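You operate a simulated robot arm through the tools that you are given. There is no shell and no other tool.

You are at the controls of a simulated robot arm. One attempt, no reset.

TASK
Press the blue finished cap's spout home, then check its height and put it back in its well.
Fine: use the lever press; leave its slide out and the gauge arm aside. Where these are worked on the way, their far stop is far enough and under half their travel is too little: gauge arm.
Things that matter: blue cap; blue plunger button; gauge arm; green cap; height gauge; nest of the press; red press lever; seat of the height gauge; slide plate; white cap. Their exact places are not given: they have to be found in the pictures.

Only the result counts: the job must be done as asked and must still hold three seconds after the hand-in. Knocking over, shifting, dropping, spilling or breaking anything else fails it. Lids that push on must go on centred and level and be pressed home; caps that screw on are set level and turned clockwise until they are tight.

THE ROBOT
A 7-joint arm with a two-finger gripper, on a carriage that runs on a rail from [-885, 94] to [1481, -157] (x, y) and turns from -166 to 166 degrees about z. Base frame: it is fixed where the carriage stands at the start and does not move with it; the origin is on the floor, on the carriage's upright axis, x ahead of it, y to its left, z up. Readings come in mm, degrees, newtons and seconds.
It reaches about 1269 mm from its shoulder. Its first joint turns from -149.0 to 149.0 degrees. Places, roughly: blue cap, green cap, white cap [2250, 0, 1000]; blue plunger button [2300, -200, 1000]; gauge arm [2300, -200, 1000]; height gauge [2400, -200, 900]; nest of the press [2400, 0, 900]; red press lever [2300, 200, 1000]; seat of the height gauge [2300, -100, 900]; slide plate [2400, 0, 900]. Payload 2.45 kg.
The tool frame sits at the grasp point between the pads (the TCP): z along the fingers, y along the line on which they close. The tips reach 26 mm beyond it. The gripper opens to 96 mm; its body begins 69 mm behind the TCP.
Orientation is that of the tool frame in the base frame, as a unit quaternion [x, y, z, w]. With the fingers straight down and closing along the base's y, the tool's x points along the base's -x, its y along +y and its z along -z.

THE INTERFACE
- The arm moves only by the tool nudge_tool. Its argument "motion" is one flat list of numbers, 7 for each row, row after row: the shift along the tool's x, y, z in units of 300 mm (1.0 is 300 mm), then the turn, a rotation vector about the tool's x, y, z in units of 180 degrees (1.0 is 180 degrees), then the finger opening in m, from 0 to 0.096. In form: [tx, ty, tz, wx, wy, wz, jaw, tx, ty, tz, wx, wy, wz, jaw, ...]. A call has 1 to 20 rows; each row is the pose to reach, as a shift and turn from the pose commanded when the call began, along the tool's axes at that moment. A call with a number of a shift or a turn outside -1 to 1 is refused whole. A row lasts 0.2 s, in which the tool goes at most 50 mm and 8.6 degrees; a call with a longer step from one row to the next is refused whole, and so is a gripper value outside its range. A pose out of reach is approached as far as the arm can. The call stops where the force on the tool passes 40 N (or 10 N more than at its start, if that is more) or the arm is blocked; 0.2 s more then pass. Each finger travels about 169.8 mm/s and halts on what it meets, pressing with about 30 N; the grip force reading is that of the motor and also rises with nothing between the fingers. The clock runs only during rows and for 0.2 s after the last one: add rows that repeat a pose to give the fingers time. It gives the time, the measured TCP pose, the force on the tool (base axes), the opening and the grip force at its end, in the units of the frame above (readings bear some noise), with the torque about the TCP (base axes, N m) and any sound that the robot's microphone picked up.
- Cameras (640 x 400 px; columns grow to the right, rows downward): "scene" is now at [52.6, 139.9, 1638.3]; the picture's right is [-0.20, -0.98, 0.00], its down [-0.56, 0.11, -0.82] and it looks along [0.81, -0.17, -0.57] (base axes); focal length 249 px, centre (320, 200). "wrist" rides on the gripper at [82, 3, -98] in the tool frame; the picture's right is [-0.04, 1.00, 0.00], its down [-0.73, -0.03, -0.68] and it looks along [-0.68, -0.03, 0.73] (tool axes); focal length 256 px, centre (320, 200).
- capture(camera): a new picture of that camera. The clock stands still meanwhile.
- move_column(by): slides the trunk up (or, below 0, down) by that many mm; the arm and the scene camera ride with it, the base frame stays. It gives what a move gives, with no picture.
- base_move(legs): drives the robot by 1 to 6 legs, each [ahead, left, turn to the left] in mm, mm and degrees, along the robot's own axes; the way and the turn of a leg run together, so that a leg with both is an arc; at most 1500 mm and 180 degrees a leg. The arm and the cameras ride along, it lands a little off, and it stops where it bumps. It keeps to its track: a leg is cut to what the track allows. It gives what a move gives.
- turn_head(pan, tilt): turns the head with the scene camera to pan (to the left, within 155 degrees either way) and tilt (down, from -29 to 69), counted from straight ahead of the robot. It gives what a move gives.
- probe_pixels(camera, pixels): there is no depth. For up to 12 entries [column, row, z] of the newest picture of that camera ("zoom" is the newest enlarged one), the place [x, y] in the base frame at which the ray of that pixel passes the height z, good to about 3 mm, but the place of the scene camera against the robot may be out by one fixed shift of up to 18 mm in any direction. The clock stands still meanwhile.
- enlarge(camera, box): a new picture of the part [left, top, right, bottom] of that camera's present view, enlarged. The clock stands still meanwhile.
- finish_job(): hands the job in; it is judged then, once.

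Unless the task says otherwise, let go and move clear before handing in.

The tools are called after "Request:" as a command line: name --argument value ..., lists and objects as JSON in quotes. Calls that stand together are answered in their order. nudge_tool: Moves the arm, as the interface text tells. Its arguments: {"type":"object","properties":{"motion":{"type":"array","items":{"type":"number"}}},"required":["motion"]} The other tools are called the same way: move_column (by) moves the trunk up or down; base_move (legs) drives the base; turn_head (pan, tilt) turns the head that bears the scene camera; capture (camera) takes a picture; probe_pixels (camera, pixels) gives the place at which the rays of pixels pass given heights; enlarge (camera, box) takes an enlarged picture of a part of a camera's view; finish_job () hands the job in.

At the start:

```text
time_s: 0.0
ee_pos: [903.5, -135.0, 1135.9]
tcp_rot: [-0.001, 1.0, 0.0, 0.001]
wrist_force: [0.3, 0.4, 0.5]
moment: [0.01, 0.03, 0.01]
width: 96.2
finger_force: 0.1
trunk travel left (down, up): [-625.0, 85.0]
robot x, y, heading: [-2.5, 4.0, -0.1]
head pan, tilt (commanded): [-11.6, 34.6]
```

scene: 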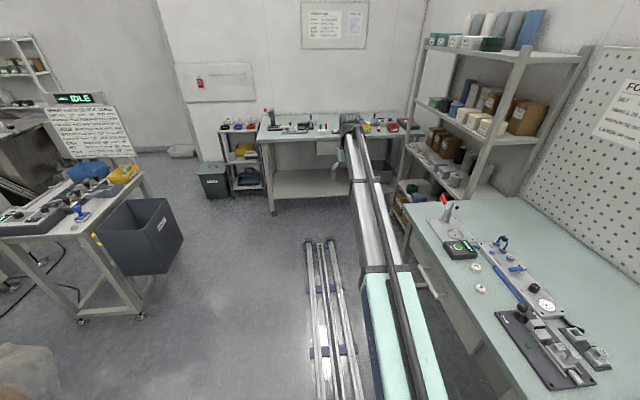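
wrist: 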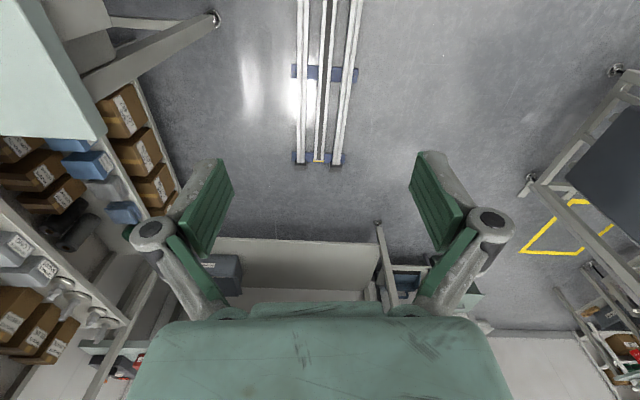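

The scene picture shows a far bench around columns 260–430, rows 110–140, which should be the work bench near x = 2250. I'll enlarge that area first.

Request:
enlarge --camera "scene" --box '[210, 80, 450, 230]'

Request:
enlarge --camera "scene" --box '[0, 80, 200, 260]'

```text
2.67 times, centred on (330, 155) of scene
```

zoom: 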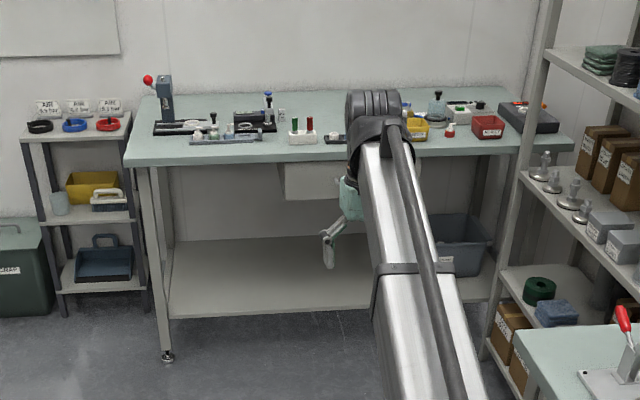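

```text
2.22 times, centred on (100, 170) of scene
```

zoom: 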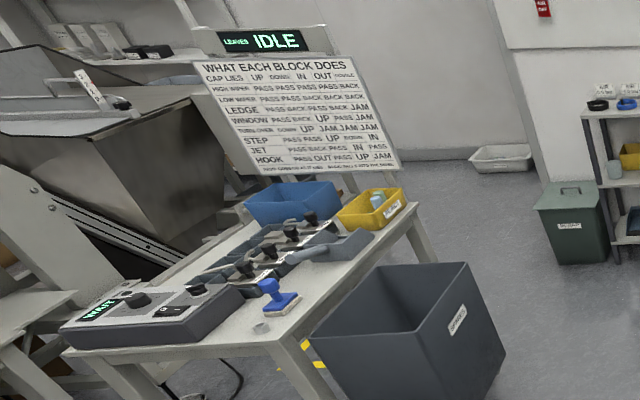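

The far bench carries the red-knobbed press at zoom (150, 80) with the gauge and caps to its right. I'll drive most of the way along the rail, keeping the arm short of the bench.

Request:
base_move --legs '[[900, -95, 0]]'

Request:
turn_head --pan -3 --tilt 30

Request:
capture --camera "scene"

```text
time_s: 4.8
ee_pos: [1806.2, -218.8, 1135.7]
tcp_rot: [-0.007, 1.0, 0.0, 0.0]
wrist_force: [0.9, 0.1, 0.4]
moment: [0.0, 0.02, 0.01]
width: 96.0
finger_force: 0.1
trunk travel left (down, up): [-625.0, 85.0]
robot x, y, heading: [900.5, -96.6, 0.3]
head pan, tilt (commanded): [-11.6, 34.6]
```

```text
time_s: 5.5
ee_pos: [1806.3, -220.3, 1135.4]
tcp_rot: [-0.006, 1.0, 0.0, 0.0]
wrist_force: [-0.1, -0.2, 0.1]
moment: [0.02, 0.0, 0.03]
width: 96.2
finger_force: 0.1
trunk travel left (down, up): [-625.0, 85.0]
robot x, y, heading: [902.9, -94.6, 0.9]
head pan, tilt (commanded): [-3.0, 30.0]
```

```text
taken
```

scene: 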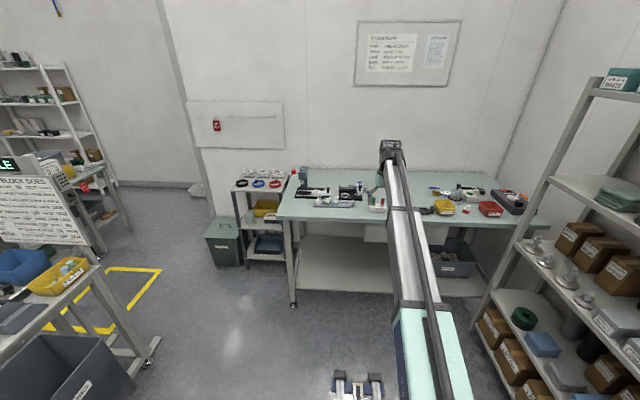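

The press stands around (305, 180) and the gauge around (350, 190) in the scene picture. I'll enlarge both and the wall notice.

Request:
enlarge --camera "scene" --box '[270, 150, 390, 225]'

Request:
enlarge --camera "scene" --box '[345, 15, 473, 95]'

Request:
probe_pixels --camera "scene" --pixels '[[278, 220, 900], [288, 175, 900], [300, 178, 950], [355, 190, 950], [375, 208, 950]]'

```text
5.33 times, centred on (330, 188) of scene
```

zoom: 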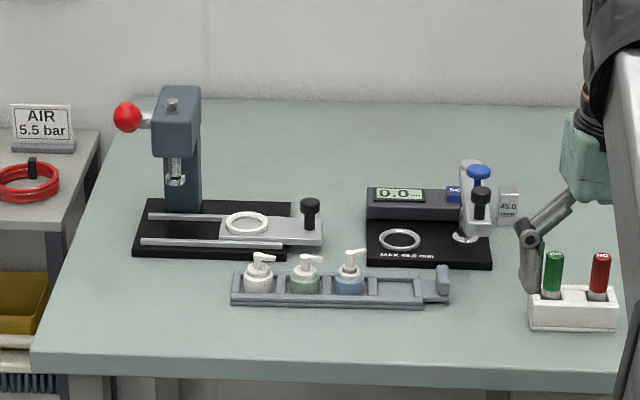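

```text
5.00 times, centred on (409, 55) of scene
```

zoom: 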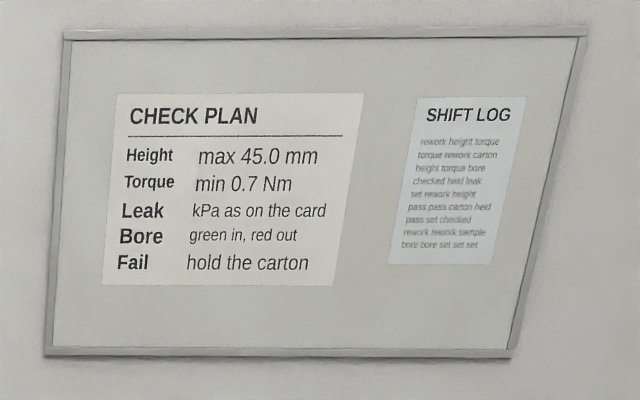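

```text
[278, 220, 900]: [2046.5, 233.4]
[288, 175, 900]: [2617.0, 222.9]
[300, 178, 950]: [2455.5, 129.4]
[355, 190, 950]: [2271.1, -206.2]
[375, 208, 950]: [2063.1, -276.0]
```

The zoom shows the press at the left, with its slide already out, the caps (white, green, blue) in a rail tray, and the height gauge at the right with its display, blue plunger and black-knob arm. I'll pull the arm back and up before driving closer.

Request:
nudge_tool --motion '[0.12, 0, -0.07, 0, 0, 0, 0.096, 0.24, 0, -0.14, 0, 0, 0, 0.096, 0.36, 0, -0.21, 0, 0, 0, 0.096, 0.48, 0, -0.28, 0, 0, 0, 0.096, 0.6, 0, -0.35, 0, 0, 0, 0.096, 0.72, 0, -0.42, 0, 0, 0, 0.096, 0.84, 0, -0.45, 0, 0, 0, 0.096]'

Request:
base_move --legs '[[530, -58, 0]]'

Request:
turn_head --pan 2 --tilt 38

Request:
capture --camera "scene"

Request:
capture --camera "wrist"

```text
time_s: 7.1
ee_pos: [1577.5, -226.6, 1230.4]
tcp_rot: [-0.006, 1.0, -0.004, 0.019]
wrist_force: [0.1, -0.8, 0.4]
moment: [0.0, 0.01, -0.01]
width: 95.9
finger_force: 0.1
out of reach, approached as far as the arm can: row 5, 6, 7
trunk travel left (down, up): [-625.0, 85.0]
robot x, y, heading: [903.9, -98.1, 0.6]
head pan, tilt (commanded): [-3.0, 30.0]
```

```text
time_s: 10.2
ee_pos: [2103.0, -288.7, 1229.3]
tcp_rot: [-0.001, 1.0, -0.005, 0.02]
wrist_force: [0.9, -0.3, -0.5]
moment: [0.0, 0.0, -0.02]
width: 95.9
finger_force: 0.0
trunk travel left (down, up): [-625.0, 85.0]
robot x, y, heading: [1426.9, -150.0, 0.2]
head pan, tilt (commanded): [-3.0, 30.0]
```

```text
time_s: 10.8
ee_pos: [2102.6, -287.3, 1230.2]
tcp_rot: [0.0, 1.0, -0.005, 0.02]
wrist_force: [0.3, -0.2, 0.2]
moment: [-0.02, 0.0, 0.05]
width: 96.0
finger_force: 0.0
trunk travel left (down, up): [-625.0, 85.0]
robot x, y, heading: [1425.9, -156.3, 0.3]
head pan, tilt (commanded): [2.0, 38.0]
```

```text
taken
```

scene: 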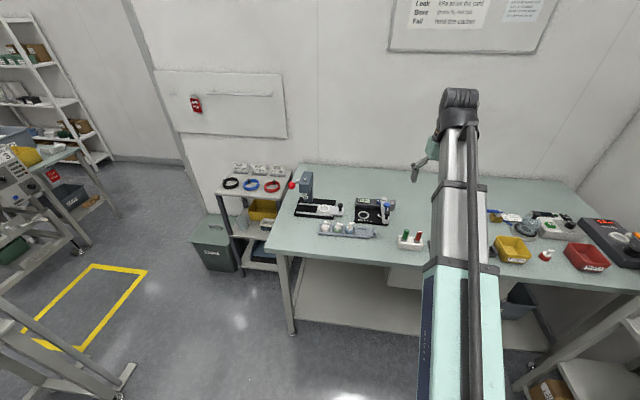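

```text
taken
```

wrist: 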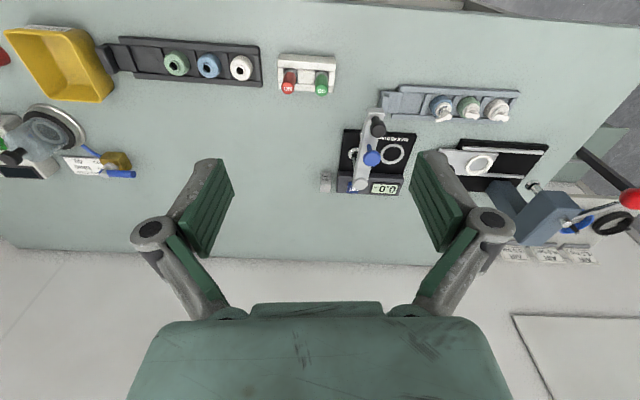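

The scene camera now sees the press at (305, 195), the caps at (345, 230) and the gauge at (375, 210), clear of the arm. I'll enlarge this area to read the details.

Request:
enlarge --camera "scene" --box '[280, 165, 408, 245]'

Request:
enlarge --camera "wrist" --box '[310, 70, 640, 276]'

```text
5.00 times, centred on (344, 205) of scene
```

zoom: 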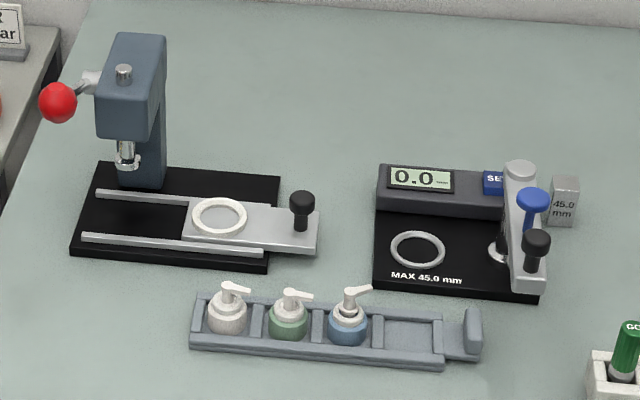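

```text
1.94 times, centred on (475, 173) of wrist
```

zoom: 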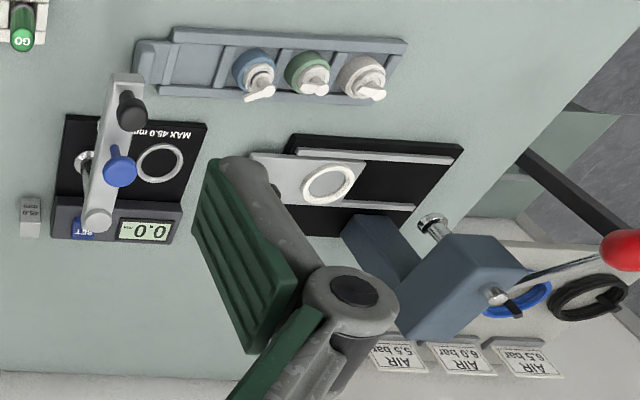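

The zoom pictures show the lever ball at scene-zoom (58, 102), the nest ring at (218, 215), the slide knob at (302, 205), the blue cap at (348, 325), the gauge seat at (417, 250), the plunger at (533, 200) and the arm knob at (537, 243). I'll probe the wrist view at several heights to fix the bench height by triangulation.

Request:
probe_pixels --camera "zoom" --pixels '[[253, 75, 900], [253, 75, 1000], [328, 184, 900], [328, 184, 1000], [160, 162, 900], [160, 162, 1000], [132, 110, 1000], [119, 170, 1000], [625, 248, 1000], [625, 248, 1200], [437, 228, 1000], [97, 220, 1000]]'

Request:
enlarge --camera "scene" --box '[280, 165, 408, 245]'

Request:
probe_pixels --camera "zoom" --pixels '[[348, 325, 900], [348, 325, 1000], [218, 215, 900], [218, 215, 1000], [417, 250, 900], [417, 250, 1000], [537, 243, 1000], [533, 200, 1000], [58, 102, 1000], [58, 102, 1200], [125, 160, 1000], [520, 170, 1000]]'

```text
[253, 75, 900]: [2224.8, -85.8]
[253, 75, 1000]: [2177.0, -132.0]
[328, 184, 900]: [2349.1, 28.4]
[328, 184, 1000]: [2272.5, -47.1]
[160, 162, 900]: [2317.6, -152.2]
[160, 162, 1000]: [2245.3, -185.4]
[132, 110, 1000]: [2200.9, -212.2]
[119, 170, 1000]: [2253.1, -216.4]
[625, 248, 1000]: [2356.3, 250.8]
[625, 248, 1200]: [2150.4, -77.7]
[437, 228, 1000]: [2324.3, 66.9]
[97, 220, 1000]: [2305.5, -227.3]
```

```text
5.00 times, centred on (344, 205) of scene
```

zoom: 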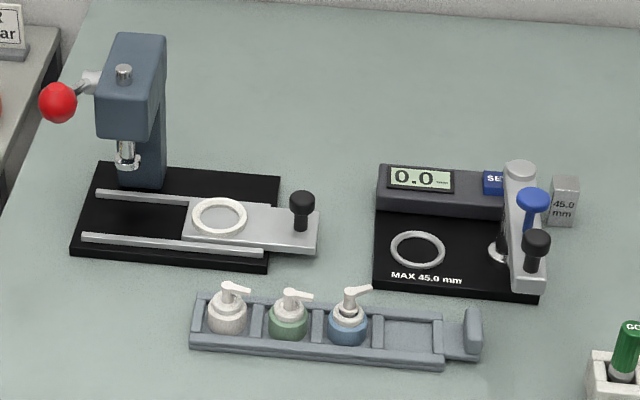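

```text
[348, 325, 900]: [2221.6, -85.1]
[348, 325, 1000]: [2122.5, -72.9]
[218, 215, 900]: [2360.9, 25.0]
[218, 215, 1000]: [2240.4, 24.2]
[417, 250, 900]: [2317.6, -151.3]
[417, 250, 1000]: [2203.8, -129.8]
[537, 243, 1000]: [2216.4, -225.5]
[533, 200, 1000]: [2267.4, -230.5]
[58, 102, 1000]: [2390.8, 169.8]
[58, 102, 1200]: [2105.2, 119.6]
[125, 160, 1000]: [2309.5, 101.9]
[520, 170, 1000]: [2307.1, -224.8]
```

Both cameras agree at about z = 900 for the seat (2318, -152), nest (2350, 27) and blue cap (2223, -85). I'll move the wrist camera over to get closer views.

Request:
nudge_tool --motion '[0, 0.12, 0.03, 0, 0, 0, 0.096, 0, 0.24, 0.06, 0, 0, 0, 0.096, 0, 0.36, 0.09, 0, 0, 0, 0.096, 0, 0.48, 0.12, 0, 0, 0, 0.096, 0, 0.6, 0.15, 0, 0, 0, 0.096, 0, 0.72, 0.18, 0, 0, 0, 0.096, 0, 0.82, 0.2, 0, 0, 0, 0.096]'

Request:
capture --camera "wrist"

Request:
capture --camera "scene"

```text
time_s: 12.4
ee_pos: [2106.0, -42.1, 1167.6]
tcp_rot: [-0.001, 1.0, -0.004, 0.019]
wrist_force: [0.3, 0.0, 0.3]
moment: [-0.02, 0.0, 0.0]
width: 95.9
finger_force: 0.0
trunk travel left (down, up): [-625.0, 85.0]
robot x, y, heading: [1430.2, -151.5, 0.1]
head pan, tilt (commanded): [2.0, 38.0]
```

```text
taken
```

wrist: 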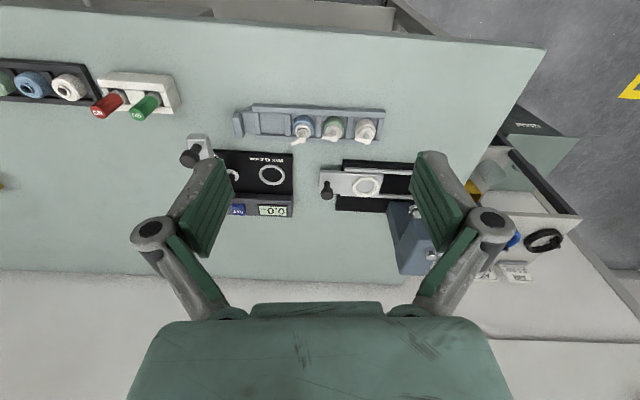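

```text
taken
```

scene: 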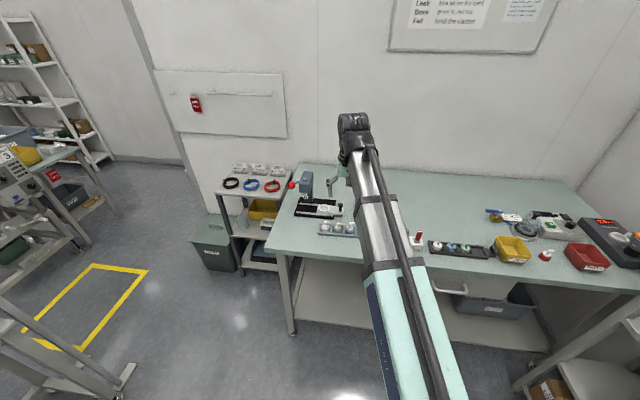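

The wrist view shows the caps at (302–366, 128), the nest at (367, 186) and the gauge seat at (272, 175). I'll enlarge for accurate probing.

Request:
enlarge --camera "wrist" --box '[230, 95, 422, 215]'

Request:
enlarge --camera "wrist" --box '[170, 120, 298, 220]'

Request:
enlarge --camera "scene" --box '[280, 165, 360, 245]'

```text
3.33 times, centred on (326, 155) of wrist
```

zoom: 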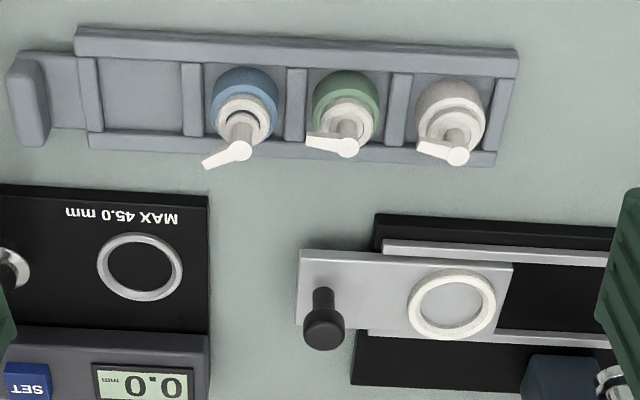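

```text
4.00 times, centred on (234, 170) of wrist
```

zoom: 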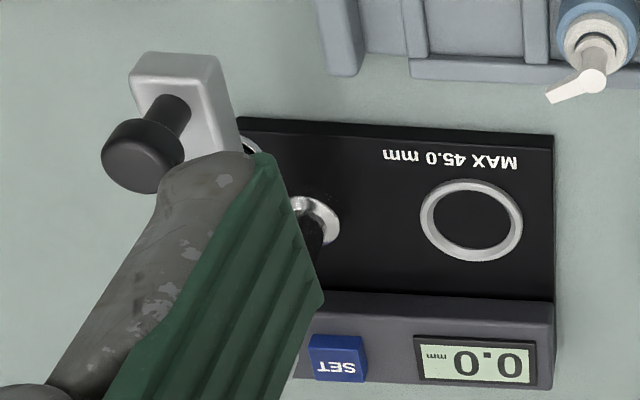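

```text
5.00 times, centred on (320, 205) of scene
```

zoom: 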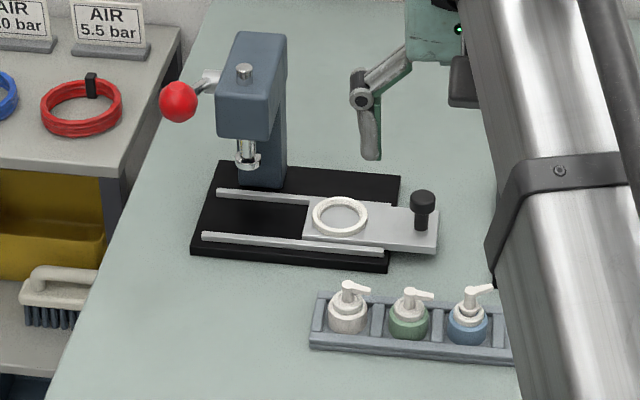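

The blue spout stands visibly proud of its collar in the enlarged view. I'll re-enlarge the wrist view and probe heights and positions of caps, tray, nest and seat.

Request:
enlarge --camera "wrist" --box '[230, 95, 422, 215]'

Request:
probe_pixels --camera "zoom" --pixels '[[245, 95, 900], [345, 99, 900], [452, 105, 900], [452, 305, 900], [452, 305, 910], [140, 267, 900], [140, 267, 890], [323, 325, 930], [299, 312, 890], [245, 130, 930], [230, 150, 950], [325, 290, 900]]'

Request:
enlarge --camera "scene" --box '[280, 165, 360, 245]'

Request:
probe_pixels --camera "zoom" --pixels '[[468, 330, 900], [408, 322, 900], [347, 315, 900], [340, 216, 900], [340, 216, 910], [178, 102, 1000], [178, 102, 1050], [178, 102, 1100], [248, 165, 950], [422, 200, 930], [437, 255, 890], [244, 70, 1100]]'

```text
3.33 times, centred on (326, 155) of wrist
```

zoom: 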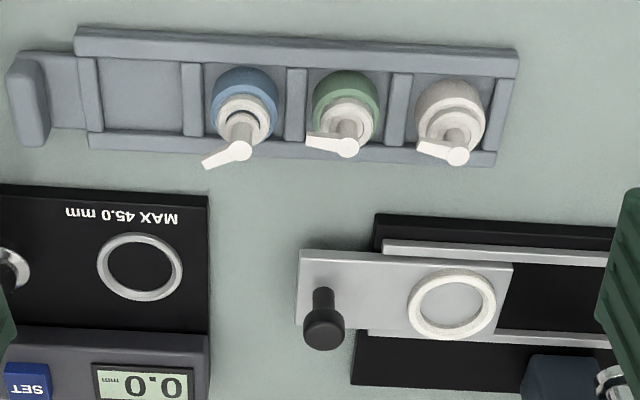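

```text
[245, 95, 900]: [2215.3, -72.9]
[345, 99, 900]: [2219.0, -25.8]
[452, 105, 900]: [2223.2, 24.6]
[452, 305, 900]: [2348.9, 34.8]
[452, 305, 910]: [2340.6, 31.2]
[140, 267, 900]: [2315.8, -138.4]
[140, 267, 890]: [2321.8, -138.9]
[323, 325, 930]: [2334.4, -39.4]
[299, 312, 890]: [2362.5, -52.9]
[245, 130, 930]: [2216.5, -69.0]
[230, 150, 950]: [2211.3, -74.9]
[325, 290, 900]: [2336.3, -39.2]
```

```text
5.00 times, centred on (320, 205) of scene
```

zoom: 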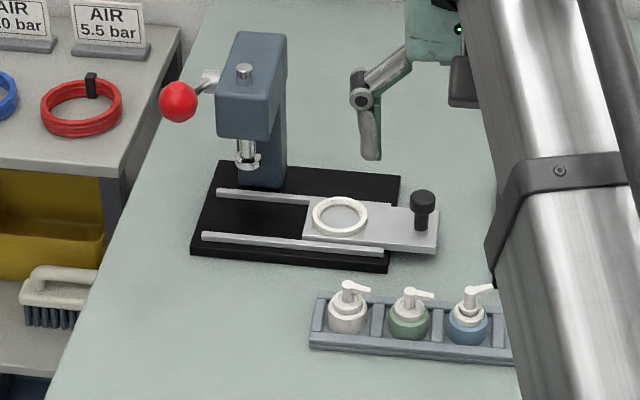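

```text
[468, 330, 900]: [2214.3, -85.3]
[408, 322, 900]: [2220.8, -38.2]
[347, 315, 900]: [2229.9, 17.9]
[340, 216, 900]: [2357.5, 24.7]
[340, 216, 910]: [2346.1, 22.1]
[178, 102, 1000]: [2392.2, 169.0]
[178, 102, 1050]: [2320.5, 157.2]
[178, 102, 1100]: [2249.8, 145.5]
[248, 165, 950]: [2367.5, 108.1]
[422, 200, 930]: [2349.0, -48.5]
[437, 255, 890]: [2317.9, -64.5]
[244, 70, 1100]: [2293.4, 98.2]
```

Triangulating the two wrist views suggests the bench lies nearer z ≈ 850, with the nest around (2361, 40) and seat around (2340, -140). I'll go lower for a closer wrist view, and take out the 2° tool tilt.

Request:
nudge_tool --motion '[0, -0.03, 0.14, 0, 0.004, 0, 0.096, 0, -0.06, 0.28, 0, 0.008, 0, 0.096, 0, -0.093, 0.41, 0, 0.012, 0, 0.096, 0, -0.093, 0.41, 0, 0.012, 0, 0.096]'

Request:
capture --camera "wrist"

```text
time_s: 13.4
ee_pos: [2111.6, -71.5, 1042.5]
tcp_rot: [-0.001, 1.0, -0.004, 0.0]
wrist_force: [0.0, -0.2, -0.2]
moment: [0.03, 0.04, 0.0]
width: 96.2
finger_force: 0.0
trunk travel left (down, up): [-625.0, 85.0]
robot x, y, heading: [1429.8, -152.4, 0.1]
head pan, tilt (commanded): [2.0, 38.0]
```

```text
taken
```

wrist: 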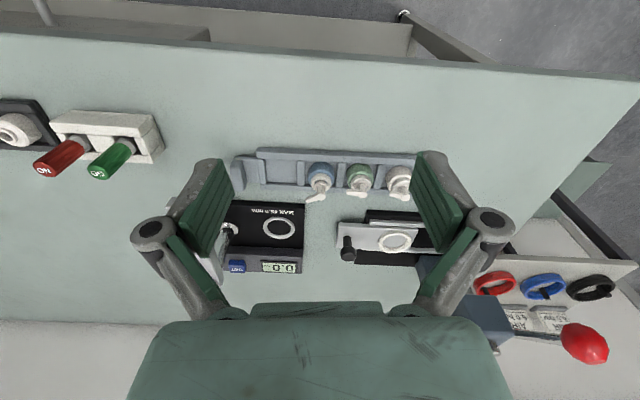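

The closer view shows the blue cap at (320, 178), the nest at (395, 241) and the seat at (279, 228). I'll enlarge and probe these same features again to fix their heights.

Request:
enlarge --camera "wrist" --box '[225, 140, 435, 271]'

Request:
enlarge --camera "wrist" --box '[280, 140, 420, 227]'

```text
3.05 times, centred on (330, 206) of wrist
```

zoom: 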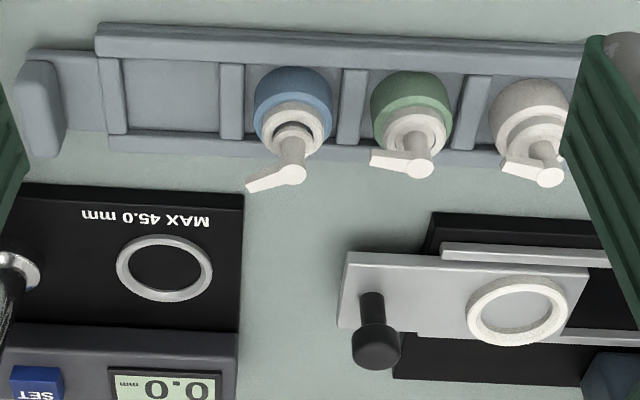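

```text
4.57 times, centred on (350, 184) of wrist
```

zoom: 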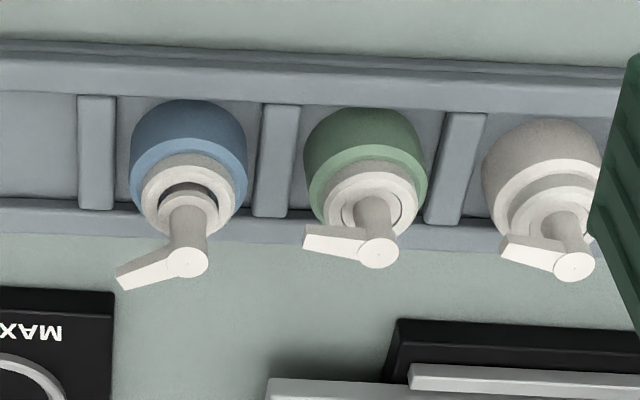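

I'll probe the seat, nest and caps at two heights so that the rays can be crossed with the earlier view.

Request:
probe_pixels --camera "wrist" --pixels '[[278.8, 227.8, 850], [278.8, 227.8, 900], [394.6, 241.9, 850], [394.6, 241.9, 900], [263.5, 153, 850], [263.5, 153, 900], [239.3, 253.5, 850], [239.3, 253.5, 900]]'

Request:
probe_pixels --camera "zoom" --pixels '[[189, 262, 850], [189, 262, 900], [377, 253, 850], [377, 253, 900], [188, 190, 850], [188, 190, 900], [370, 195, 850], [370, 195, 900], [252, 217, 850], [252, 217, 870], [97, 210, 850], [97, 210, 870]]'

```text
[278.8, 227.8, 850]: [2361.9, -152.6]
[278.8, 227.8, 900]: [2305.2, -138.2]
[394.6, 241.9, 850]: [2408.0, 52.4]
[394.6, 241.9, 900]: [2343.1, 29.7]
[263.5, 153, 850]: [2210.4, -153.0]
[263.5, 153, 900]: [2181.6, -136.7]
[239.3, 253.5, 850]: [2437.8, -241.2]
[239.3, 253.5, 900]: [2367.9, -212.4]
```

```text
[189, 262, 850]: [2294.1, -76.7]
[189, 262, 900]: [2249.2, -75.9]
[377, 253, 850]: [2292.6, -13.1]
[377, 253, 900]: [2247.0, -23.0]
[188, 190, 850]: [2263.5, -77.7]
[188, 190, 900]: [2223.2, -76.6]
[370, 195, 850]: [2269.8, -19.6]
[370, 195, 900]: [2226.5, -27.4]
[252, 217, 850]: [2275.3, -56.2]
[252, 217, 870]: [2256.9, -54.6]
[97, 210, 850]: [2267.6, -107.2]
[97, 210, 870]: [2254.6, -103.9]
```

The seat and nest rings come out at about z ≈ 880–887, so the bench is near z ≈ 862. I'll zoom far into the scene view for a side look at the caps and at the press.

Request:
enlarge --camera "scene" --box '[312, 215, 360, 245]'

Request:
enlarge --camera "scene" --box '[282, 165, 346, 221]'

```text
13.33 times, centred on (336, 230) of scene
```

zoom: 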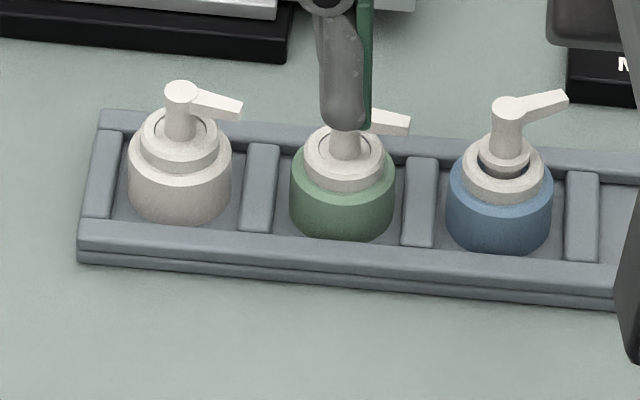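

```text
7.14 times, centred on (314, 193) of scene
```

zoom: 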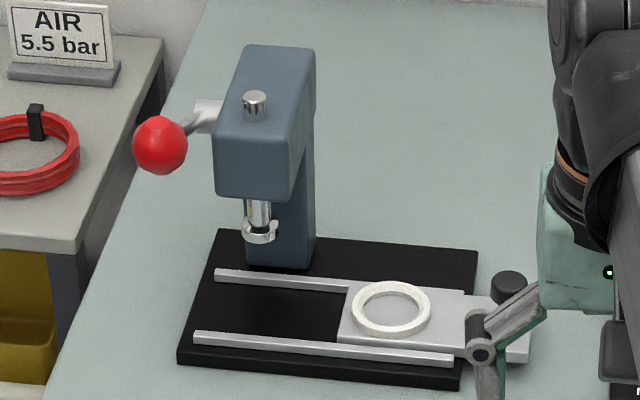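

The blue cap's spout stands a few mm above its collar ring, and its nozzle points toward -y; tray walls are low, so the collar can be gripped along x. I'll go above the blue cap at about (2235, -77) and turn the tool by 90° so the fingers close along x with the camera on the -y side.

Request:
nudge_tool --motion '[-0.034, -0.0015, 0.012, 0, 0, -0.042, 0.096, -0.068, -0.003, 0.024, 0, 0, -0.084, 0.096, -0.102, -0.0045, 0.036, 0, 0, -0.126, 0.096, -0.137, -0.006, 0.048, 0, 0, -0.168, 0.096, -0.171, -0.0075, 0.06, 0, 0, -0.21, 0.096, -0.206, -0.009, 0.072, 0, 0, -0.252, 0.096, -0.24, -0.0105, 0.084, 0, 0, -0.294, 0.096, -0.274, -0.012, 0.096, 0, 0, -0.336, 0.096, -0.309, -0.0135, 0.108, 0, 0, -0.378, 0.096, -0.343, -0.015, 0.12, 0, 0, -0.42, 0.096, -0.378, -0.0165, 0.13, 0, 0, -0.462, 0.096, -0.412, -0.018, 0.14, 0, 0, -0.5, 0.096, -0.412, -0.018, 0.14, 0, 0, -0.5, 0.096]'

Request:
capture --camera "wrist"

Request:
capture --camera "scene"

```text
time_s: 16.2
ee_pos: [2232.9, -76.8, 1006.4]
tcp_rot: [0.709, -0.705, 0.003, 0.004]
wrist_force: [-0.6, -0.2, -0.2]
moment: [0.01, -0.03, 0.03]
width: 96.0
finger_force: 0.0
trunk travel left (down, up): [-625.0, 85.0]
robot x, y, heading: [1427.9, -151.7, 0.2]
head pan, tilt (commanded): [2.0, 38.0]
```

```text
taken
```

wrist: 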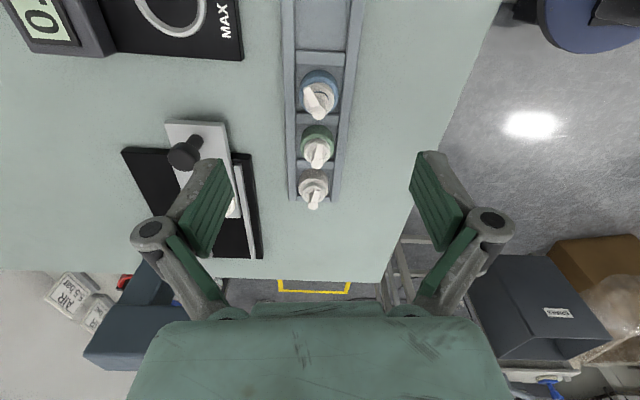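

```text
taken
```

scene: 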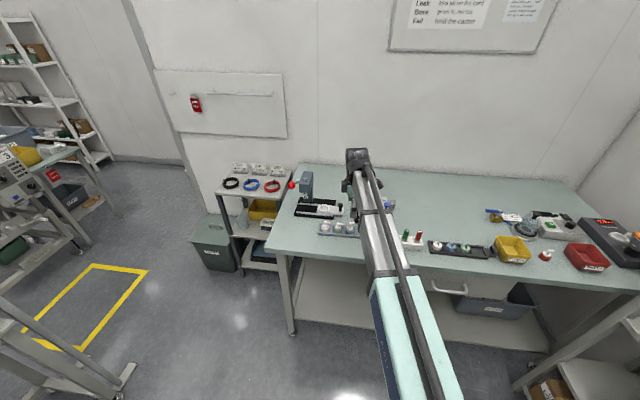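

The tool now faces +y and the blue cap sits at (319, 88), close to straight below the TCP. I'll enlarge to measure the alignment.

Request:
enlarge --camera "wrist" --box '[270, 40, 370, 140]'

Request:
probe_pixels --camera "zoom" --pixels '[[320, 180, 862], [320, 180, 880], [320, 180, 890]]'

```text
4.00 times, centred on (320, 90) of wrist
```

zoom: 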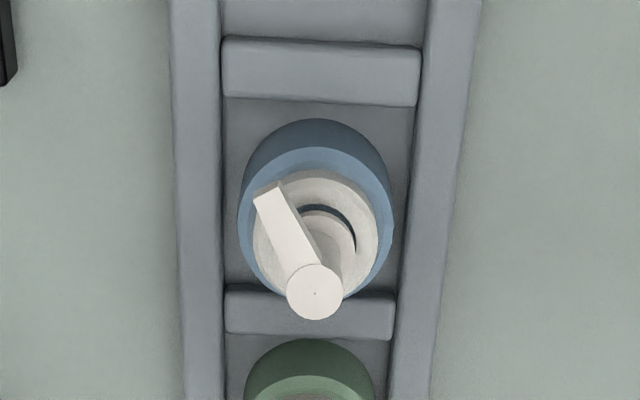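

```text
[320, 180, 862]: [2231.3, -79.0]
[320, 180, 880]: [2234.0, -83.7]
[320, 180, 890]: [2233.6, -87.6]
```

The blue cap's collar, disc and spout circle lie at zoom (316, 215), (316, 235) and (315, 291). I'll probe these at their likely heights to fix the cap axis.

Request:
probe_pixels --camera "zoom" --pixels '[[316, 235, 888], [315, 291, 918], [316, 215, 882], [239, 215, 882], [393, 215, 882], [172, 200, 875], [220, 200, 875], [408, 200, 875], [460, 200, 875], [322, 71, 875], [308, 310, 875], [268, 190, 918]]'

```text
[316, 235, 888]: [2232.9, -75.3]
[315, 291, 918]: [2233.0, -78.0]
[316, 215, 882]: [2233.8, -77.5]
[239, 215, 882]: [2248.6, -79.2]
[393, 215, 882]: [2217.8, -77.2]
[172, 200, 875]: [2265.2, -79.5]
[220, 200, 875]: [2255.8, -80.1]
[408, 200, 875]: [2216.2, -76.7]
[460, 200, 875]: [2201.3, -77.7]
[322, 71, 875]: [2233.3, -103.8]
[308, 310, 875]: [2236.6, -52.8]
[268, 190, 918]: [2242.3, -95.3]
```

The cap axis comes out at (2233, -77), with disc top ≈ 888 and spout top ≈ 918, and the TCP is right above it. I'll descend to just above the collar and check the finger tips against the tray rails.

Request:
nudge_tool --motion '[0, 0, 0.09, 0, 0, 0, 0.08, 0, 0, 0.18, 0, 0, 0, 0.07, 0, 0, 0.25, 0, 0, 0, 0.07, 0, 0, 0.25, 0, 0, 0, 0.07]'

Request:
capture --camera "wrist"

Request:
enlarge --camera "scene" --box '[312, 215, 360, 245]'

```text
time_s: 17.2
ee_pos: [2234.6, -77.8, 928.1]
tcp_rot: [0.707, -0.707, 0.003, 0.003]
wrist_force: [0.1, 0.4, 0.2]
moment: [0.01, 0.0, 0.01]
width: 69.9
finger_force: 0.1
trunk travel left (down, up): [-625.0, 85.0]
robot x, y, heading: [1426.3, -151.4, 0.4]
head pan, tilt (commanded): [2.0, 38.0]
```

```text
taken
```

wrist: 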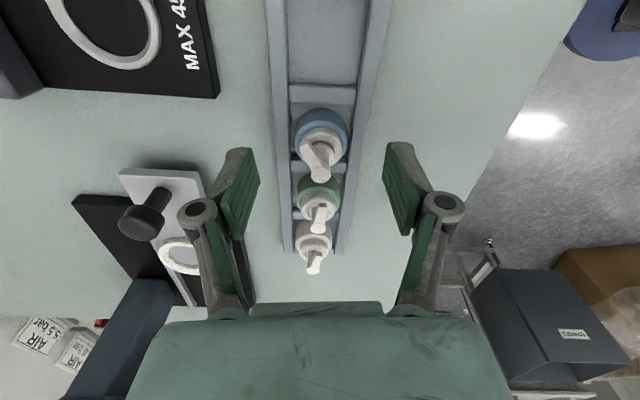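

```text
13.33 times, centred on (336, 230) of scene
```

zoom: 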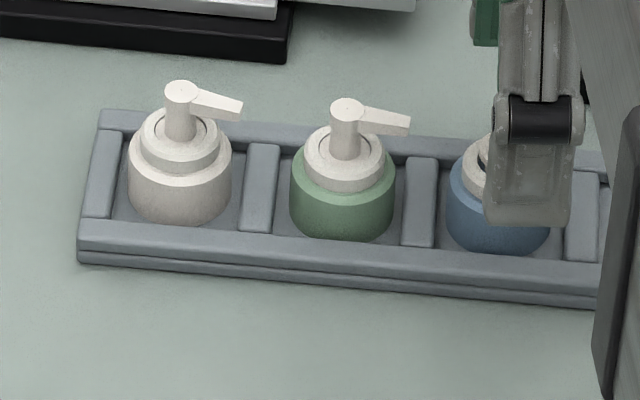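

The scene zoom shows the front finger ahead of the blue cap, with the rail below it. I'll probe the green cap and rail edges in this zoom to compare the rail's height with the cap's.

Request:
probe_pixels --camera "zoom" --pixels '[[347, 105, 912], [345, 158, 888], [345, 239, 875], [345, 239, 870], [345, 262, 875], [345, 262, 880], [345, 285, 862], [345, 285, 865], [345, 272, 870], [530, 222, 902], [345, 150, 875], [345, 132, 875]]'

Request:
enlarge --camera "wrist" --box '[260, 90, 380, 165]'

```text
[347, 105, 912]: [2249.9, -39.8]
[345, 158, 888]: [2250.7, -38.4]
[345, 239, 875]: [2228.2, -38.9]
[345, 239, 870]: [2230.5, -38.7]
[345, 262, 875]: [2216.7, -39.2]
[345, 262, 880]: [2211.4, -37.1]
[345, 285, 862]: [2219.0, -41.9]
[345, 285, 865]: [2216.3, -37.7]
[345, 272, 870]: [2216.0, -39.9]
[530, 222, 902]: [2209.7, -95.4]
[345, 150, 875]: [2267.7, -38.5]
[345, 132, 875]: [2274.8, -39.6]
```

```text
5.33 times, centred on (320, 128) of wrist
```

zoom: 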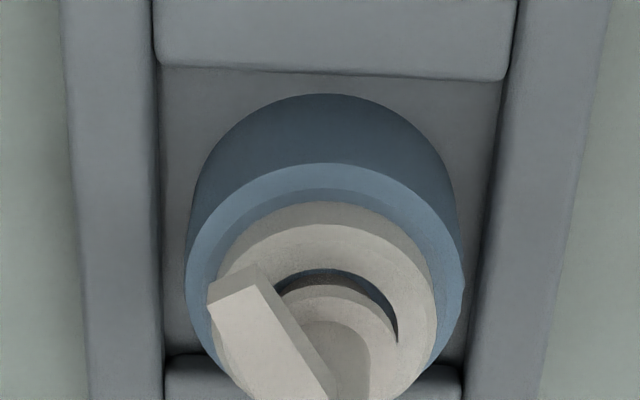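

Correcting the scene camera's fixed shift (about +14, -13), the rail top lies at z ≈ 874. I'll probe the collar's near edges in the wrist zoom to get the collar's height.

Request:
probe_pixels --camera "zoom" --pixels '[[325, 95, 862], [325, 95, 868], [325, 165, 880], [325, 165, 884], [325, 165, 888], [325, 203, 884], [325, 203, 888], [325, 203, 892], [325, 70, 874], [186, 270, 884], [462, 270, 884]]'

```text
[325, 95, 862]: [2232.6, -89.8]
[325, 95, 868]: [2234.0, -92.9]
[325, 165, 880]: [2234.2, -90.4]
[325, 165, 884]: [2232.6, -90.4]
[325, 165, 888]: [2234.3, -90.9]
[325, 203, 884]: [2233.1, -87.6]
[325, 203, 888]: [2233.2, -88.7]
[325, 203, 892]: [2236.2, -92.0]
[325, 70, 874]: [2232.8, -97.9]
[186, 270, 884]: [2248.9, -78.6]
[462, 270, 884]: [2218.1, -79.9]
```

The rail top is at ≈ 874 and the collar body runs from ≈ 867 to ≈ 886, so I'll put the finger tips at about 878 and close on the collar.

Request:
nudge_tool --motion '[0, 0.003, 0.04, 0, 0, 0, 0.06, 0, 0.003, 0.08, 0, 0, 0, 0.05, 0, 0.003, 0.08, 0, 0, 0, 0.05]'

Request:
enlarge --camera "scene" --box '[312, 215, 360, 245]'

Request:
capture --camera "wrist"

```text
time_s: 18.0
ee_pos: [2233.2, -78.9, 904.3]
tcp_rot: [0.707, -0.707, 0.003, 0.003]
wrist_force: [-0.1, 0.4, -1.1]
moment: [-0.01, 0.01, -0.03]
width: 50.0
finger_force: 0.1
trunk travel left (down, up): [-625.0, 85.0]
robot x, y, heading: [1430.1, -151.4, 0.2]
head pan, tilt (commanded): [2.0, 38.0]
```

```text
13.33 times, centred on (336, 230) of scene
```

zoom: 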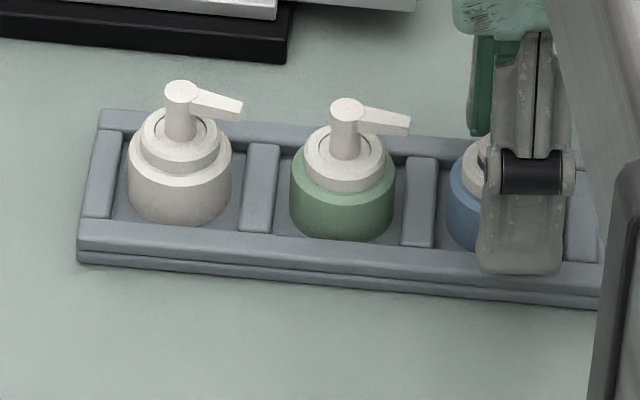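

```text
taken
```

wrist: 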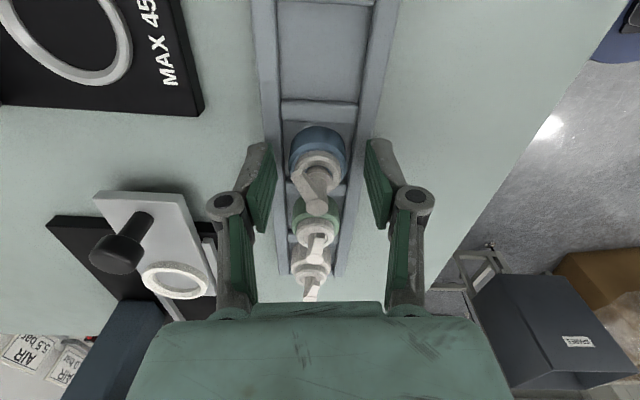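

No contact was felt and the fingers stand either side of the blue collar. I'll close on it.

Request:
nudge_tool --motion '[0, 0, 0, 0, 0, 0, 0.036, 0, 0, 0, 0, 0, 0, 0.02, 0, 0, 0, 0, 0, 0, 0.02, 0, 0, 0, 0, 0, 0, 0.02]'

Request:
capture --camera "wrist"

```text
time_s: 19.0
ee_pos: [2233.0, -78.8, 903.5]
tcp_rot: [0.708, -0.706, 0.003, 0.004]
wrist_force: [1.1, -0.6, 1.3]
moment: [0.0, 0.0, -0.01]
width: 31.1
finger_force: 10.4
trunk travel left (down, up): [-625.0, 85.0]
robot x, y, heading: [1430.6, -148.8, 0.4]
head pan, tilt (commanded): [2.0, 38.0]
```

```text
taken
```

wrist: 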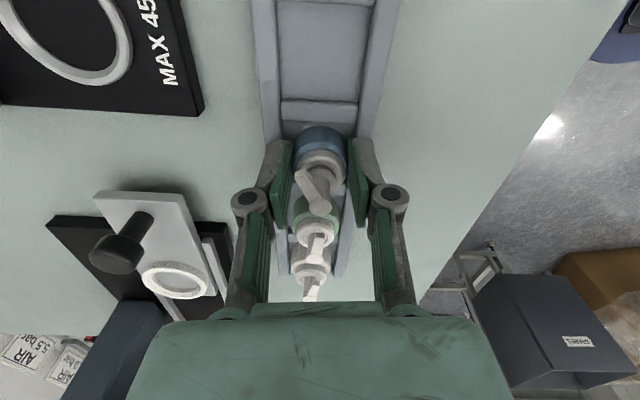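

The opening halted at 31.1 mm, the collar's diameter, so the blue cap is held. I'll lift it straight up about 70 mm.

Request:
nudge_tool --motion '[0, 0, -0.04, 0, 0, 0, 0.02, 0, 0, -0.1, 0, 0, 0, 0.02, 0, 0, -0.18, 0, 0, 0, 0.02, 0, 0, -0.25, 0, 0, 0, 0.02, 0, 0, -0.25, 0, 0, 0, 0.02]'

Request:
capture --camera "wrist"

Request:
capture --camera "scene"

Request:
enlarge --camera "scene" --box '[282, 165, 378, 245]'

```text
time_s: 20.2
ee_pos: [2233.2, -78.2, 980.4]
tcp_rot: [0.708, -0.706, 0.004, 0.004]
wrist_force: [0.4, -0.7, 0.1]
moment: [-0.01, 0.04, 0.0]
width: 31.0
finger_force: 10.2
trunk travel left (down, up): [-625.0, 85.0]
robot x, y, heading: [1427.1, -151.2, 0.2]
head pan, tilt (commanded): [2.0, 38.0]
```

```text
taken
```

wrist: 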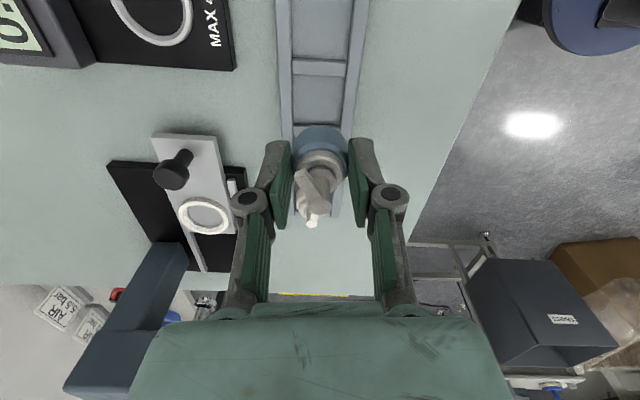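

```text
taken
```

scene: 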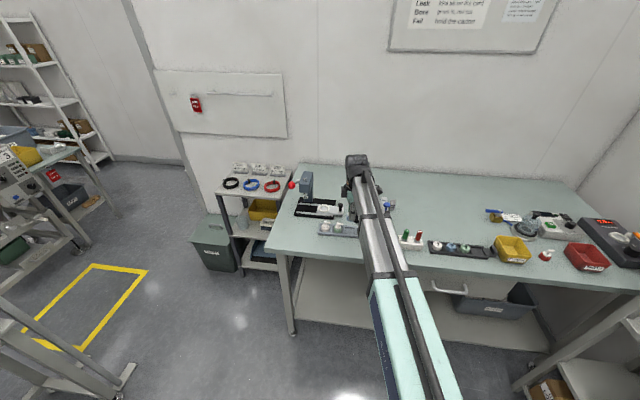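

```text
5.00 times, centred on (330, 205) of scene
```

zoom: 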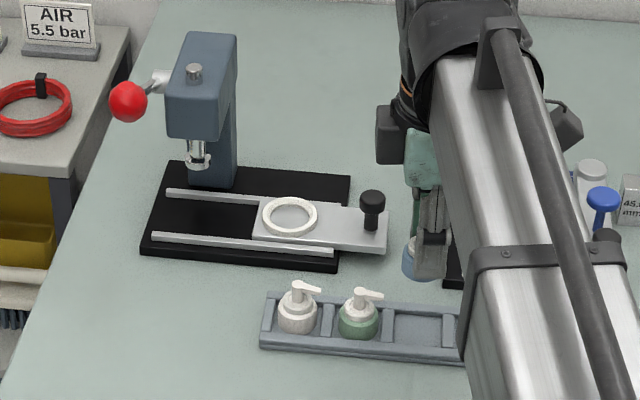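

The cap came up cleanly. Before approaching the nest, I'll look closely at the gripper's bulk and at the press head to judge the clearance between them.

Request:
enlarge --camera "scene" --box '[334, 160, 384, 230]'

Request:
enlarge --camera "wrist" --box '[60, 120, 260, 245]'

Request:
probe_pixels --camera "zoom" --pixels '[[467, 308, 880], [467, 308, 885], [467, 308, 890], [350, 160, 910], [320, 130, 880]]'

```text
5.71 times, centred on (359, 195) of scene
```

zoom: 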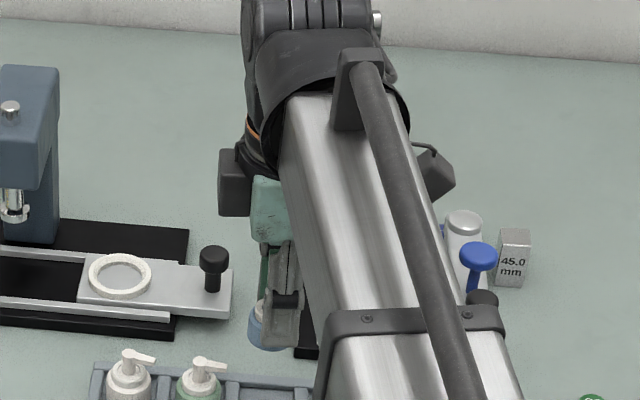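

```text
3.20 times, centred on (160, 182) of wrist
```

zoom: 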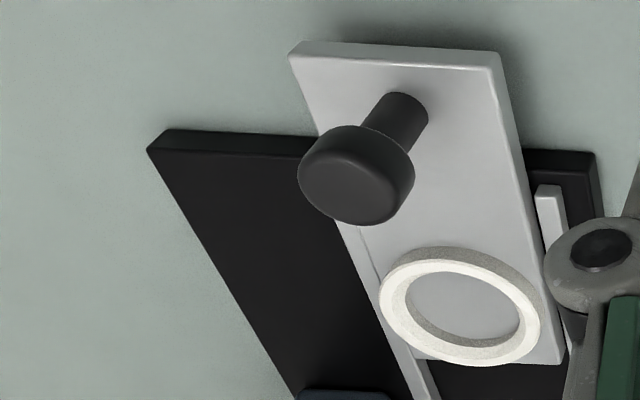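

```text
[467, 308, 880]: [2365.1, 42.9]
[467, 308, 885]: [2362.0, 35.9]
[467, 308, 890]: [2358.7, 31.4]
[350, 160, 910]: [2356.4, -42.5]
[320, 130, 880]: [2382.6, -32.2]
```

The gripper has a dark box on its +y side, so I need the press head's near face. I'll enlarge the wrist view around the press head and probe its edges.

Request:
enlarge --camera "wrist" --box '[40, 225, 280, 375]'

Request:
enlarge --camera "scene" --box '[284, 165, 332, 217]'

Request:
probe_pixels --camera "zoom" --pixels '[[320, 50, 1050], [320, 50, 1060], [250, 200, 950]]'

```text
2.67 times, centred on (160, 300) of wrist
```

zoom: 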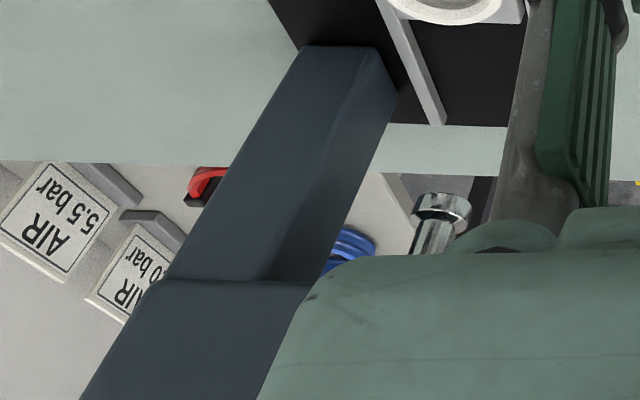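

```text
7.69 times, centred on (308, 191) of scene
```

zoom: 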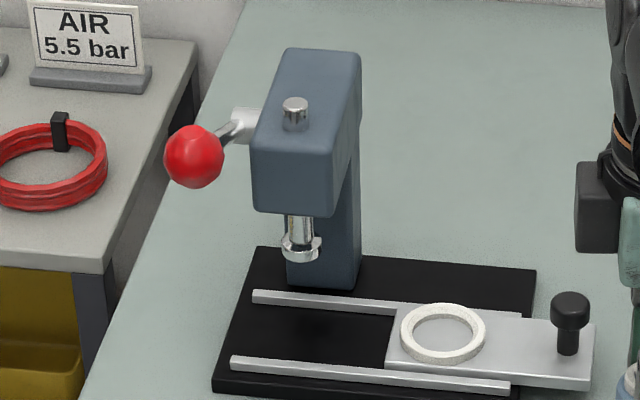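

```text
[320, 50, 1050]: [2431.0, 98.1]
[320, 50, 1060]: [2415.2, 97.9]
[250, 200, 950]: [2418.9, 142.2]
```

The press head overhangs the ram at zoom (300, 240), with its column behind the slide. I'll probe the press corners at likely heights.

Request:
probe_pixels --camera "zoom" --pixels '[[257, 247, 872], [537, 270, 872], [358, 262, 872], [290, 285, 872], [301, 258, 940], [301, 258, 950], [333, 158, 1040], [330, 217, 1000], [330, 217, 990], [443, 330, 887], [193, 156, 1060], [362, 58, 1050]]'

```text
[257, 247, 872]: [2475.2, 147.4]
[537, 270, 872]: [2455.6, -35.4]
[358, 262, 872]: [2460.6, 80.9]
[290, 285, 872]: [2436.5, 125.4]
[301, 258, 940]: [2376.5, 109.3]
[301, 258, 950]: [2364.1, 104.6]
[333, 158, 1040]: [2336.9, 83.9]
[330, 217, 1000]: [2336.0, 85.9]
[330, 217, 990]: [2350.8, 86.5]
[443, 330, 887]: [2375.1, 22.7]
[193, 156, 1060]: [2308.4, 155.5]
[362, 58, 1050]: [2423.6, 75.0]
```

The press is yawed about -6° and its head's near face is ≈ 58 mm from the nest centre; the slide runs along about (0.105, 0.994). I'll probe the gripper box's left edge in the scene view to check it fits.

Request:
probe_pixels --camera "scene" --pixels '[[341.1, 197.6, 1060], [341.1, 197.6, 1080], [341.1, 197.6, 1100], [341.4, 186.5, 1120], [341.4, 186.5, 1150], [347.0, 197.6, 1060], [347.0, 203, 1050], [340.7, 197, 1090]]'

Request:
enlarge --camera "scene" --box '[336, 178, 368, 224]'

```text
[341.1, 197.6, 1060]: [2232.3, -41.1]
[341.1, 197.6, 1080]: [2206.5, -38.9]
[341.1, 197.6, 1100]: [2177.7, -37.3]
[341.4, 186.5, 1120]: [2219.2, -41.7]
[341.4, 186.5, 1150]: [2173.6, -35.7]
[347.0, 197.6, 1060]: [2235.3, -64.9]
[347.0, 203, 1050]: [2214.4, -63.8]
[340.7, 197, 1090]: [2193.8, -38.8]
```

```text
8.70 times, centred on (352, 201) of scene
```

zoom: 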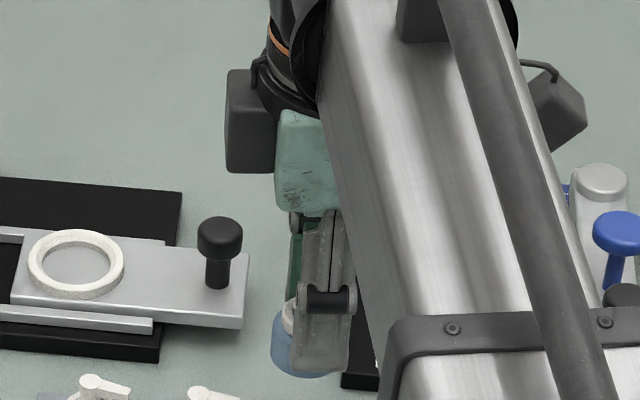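

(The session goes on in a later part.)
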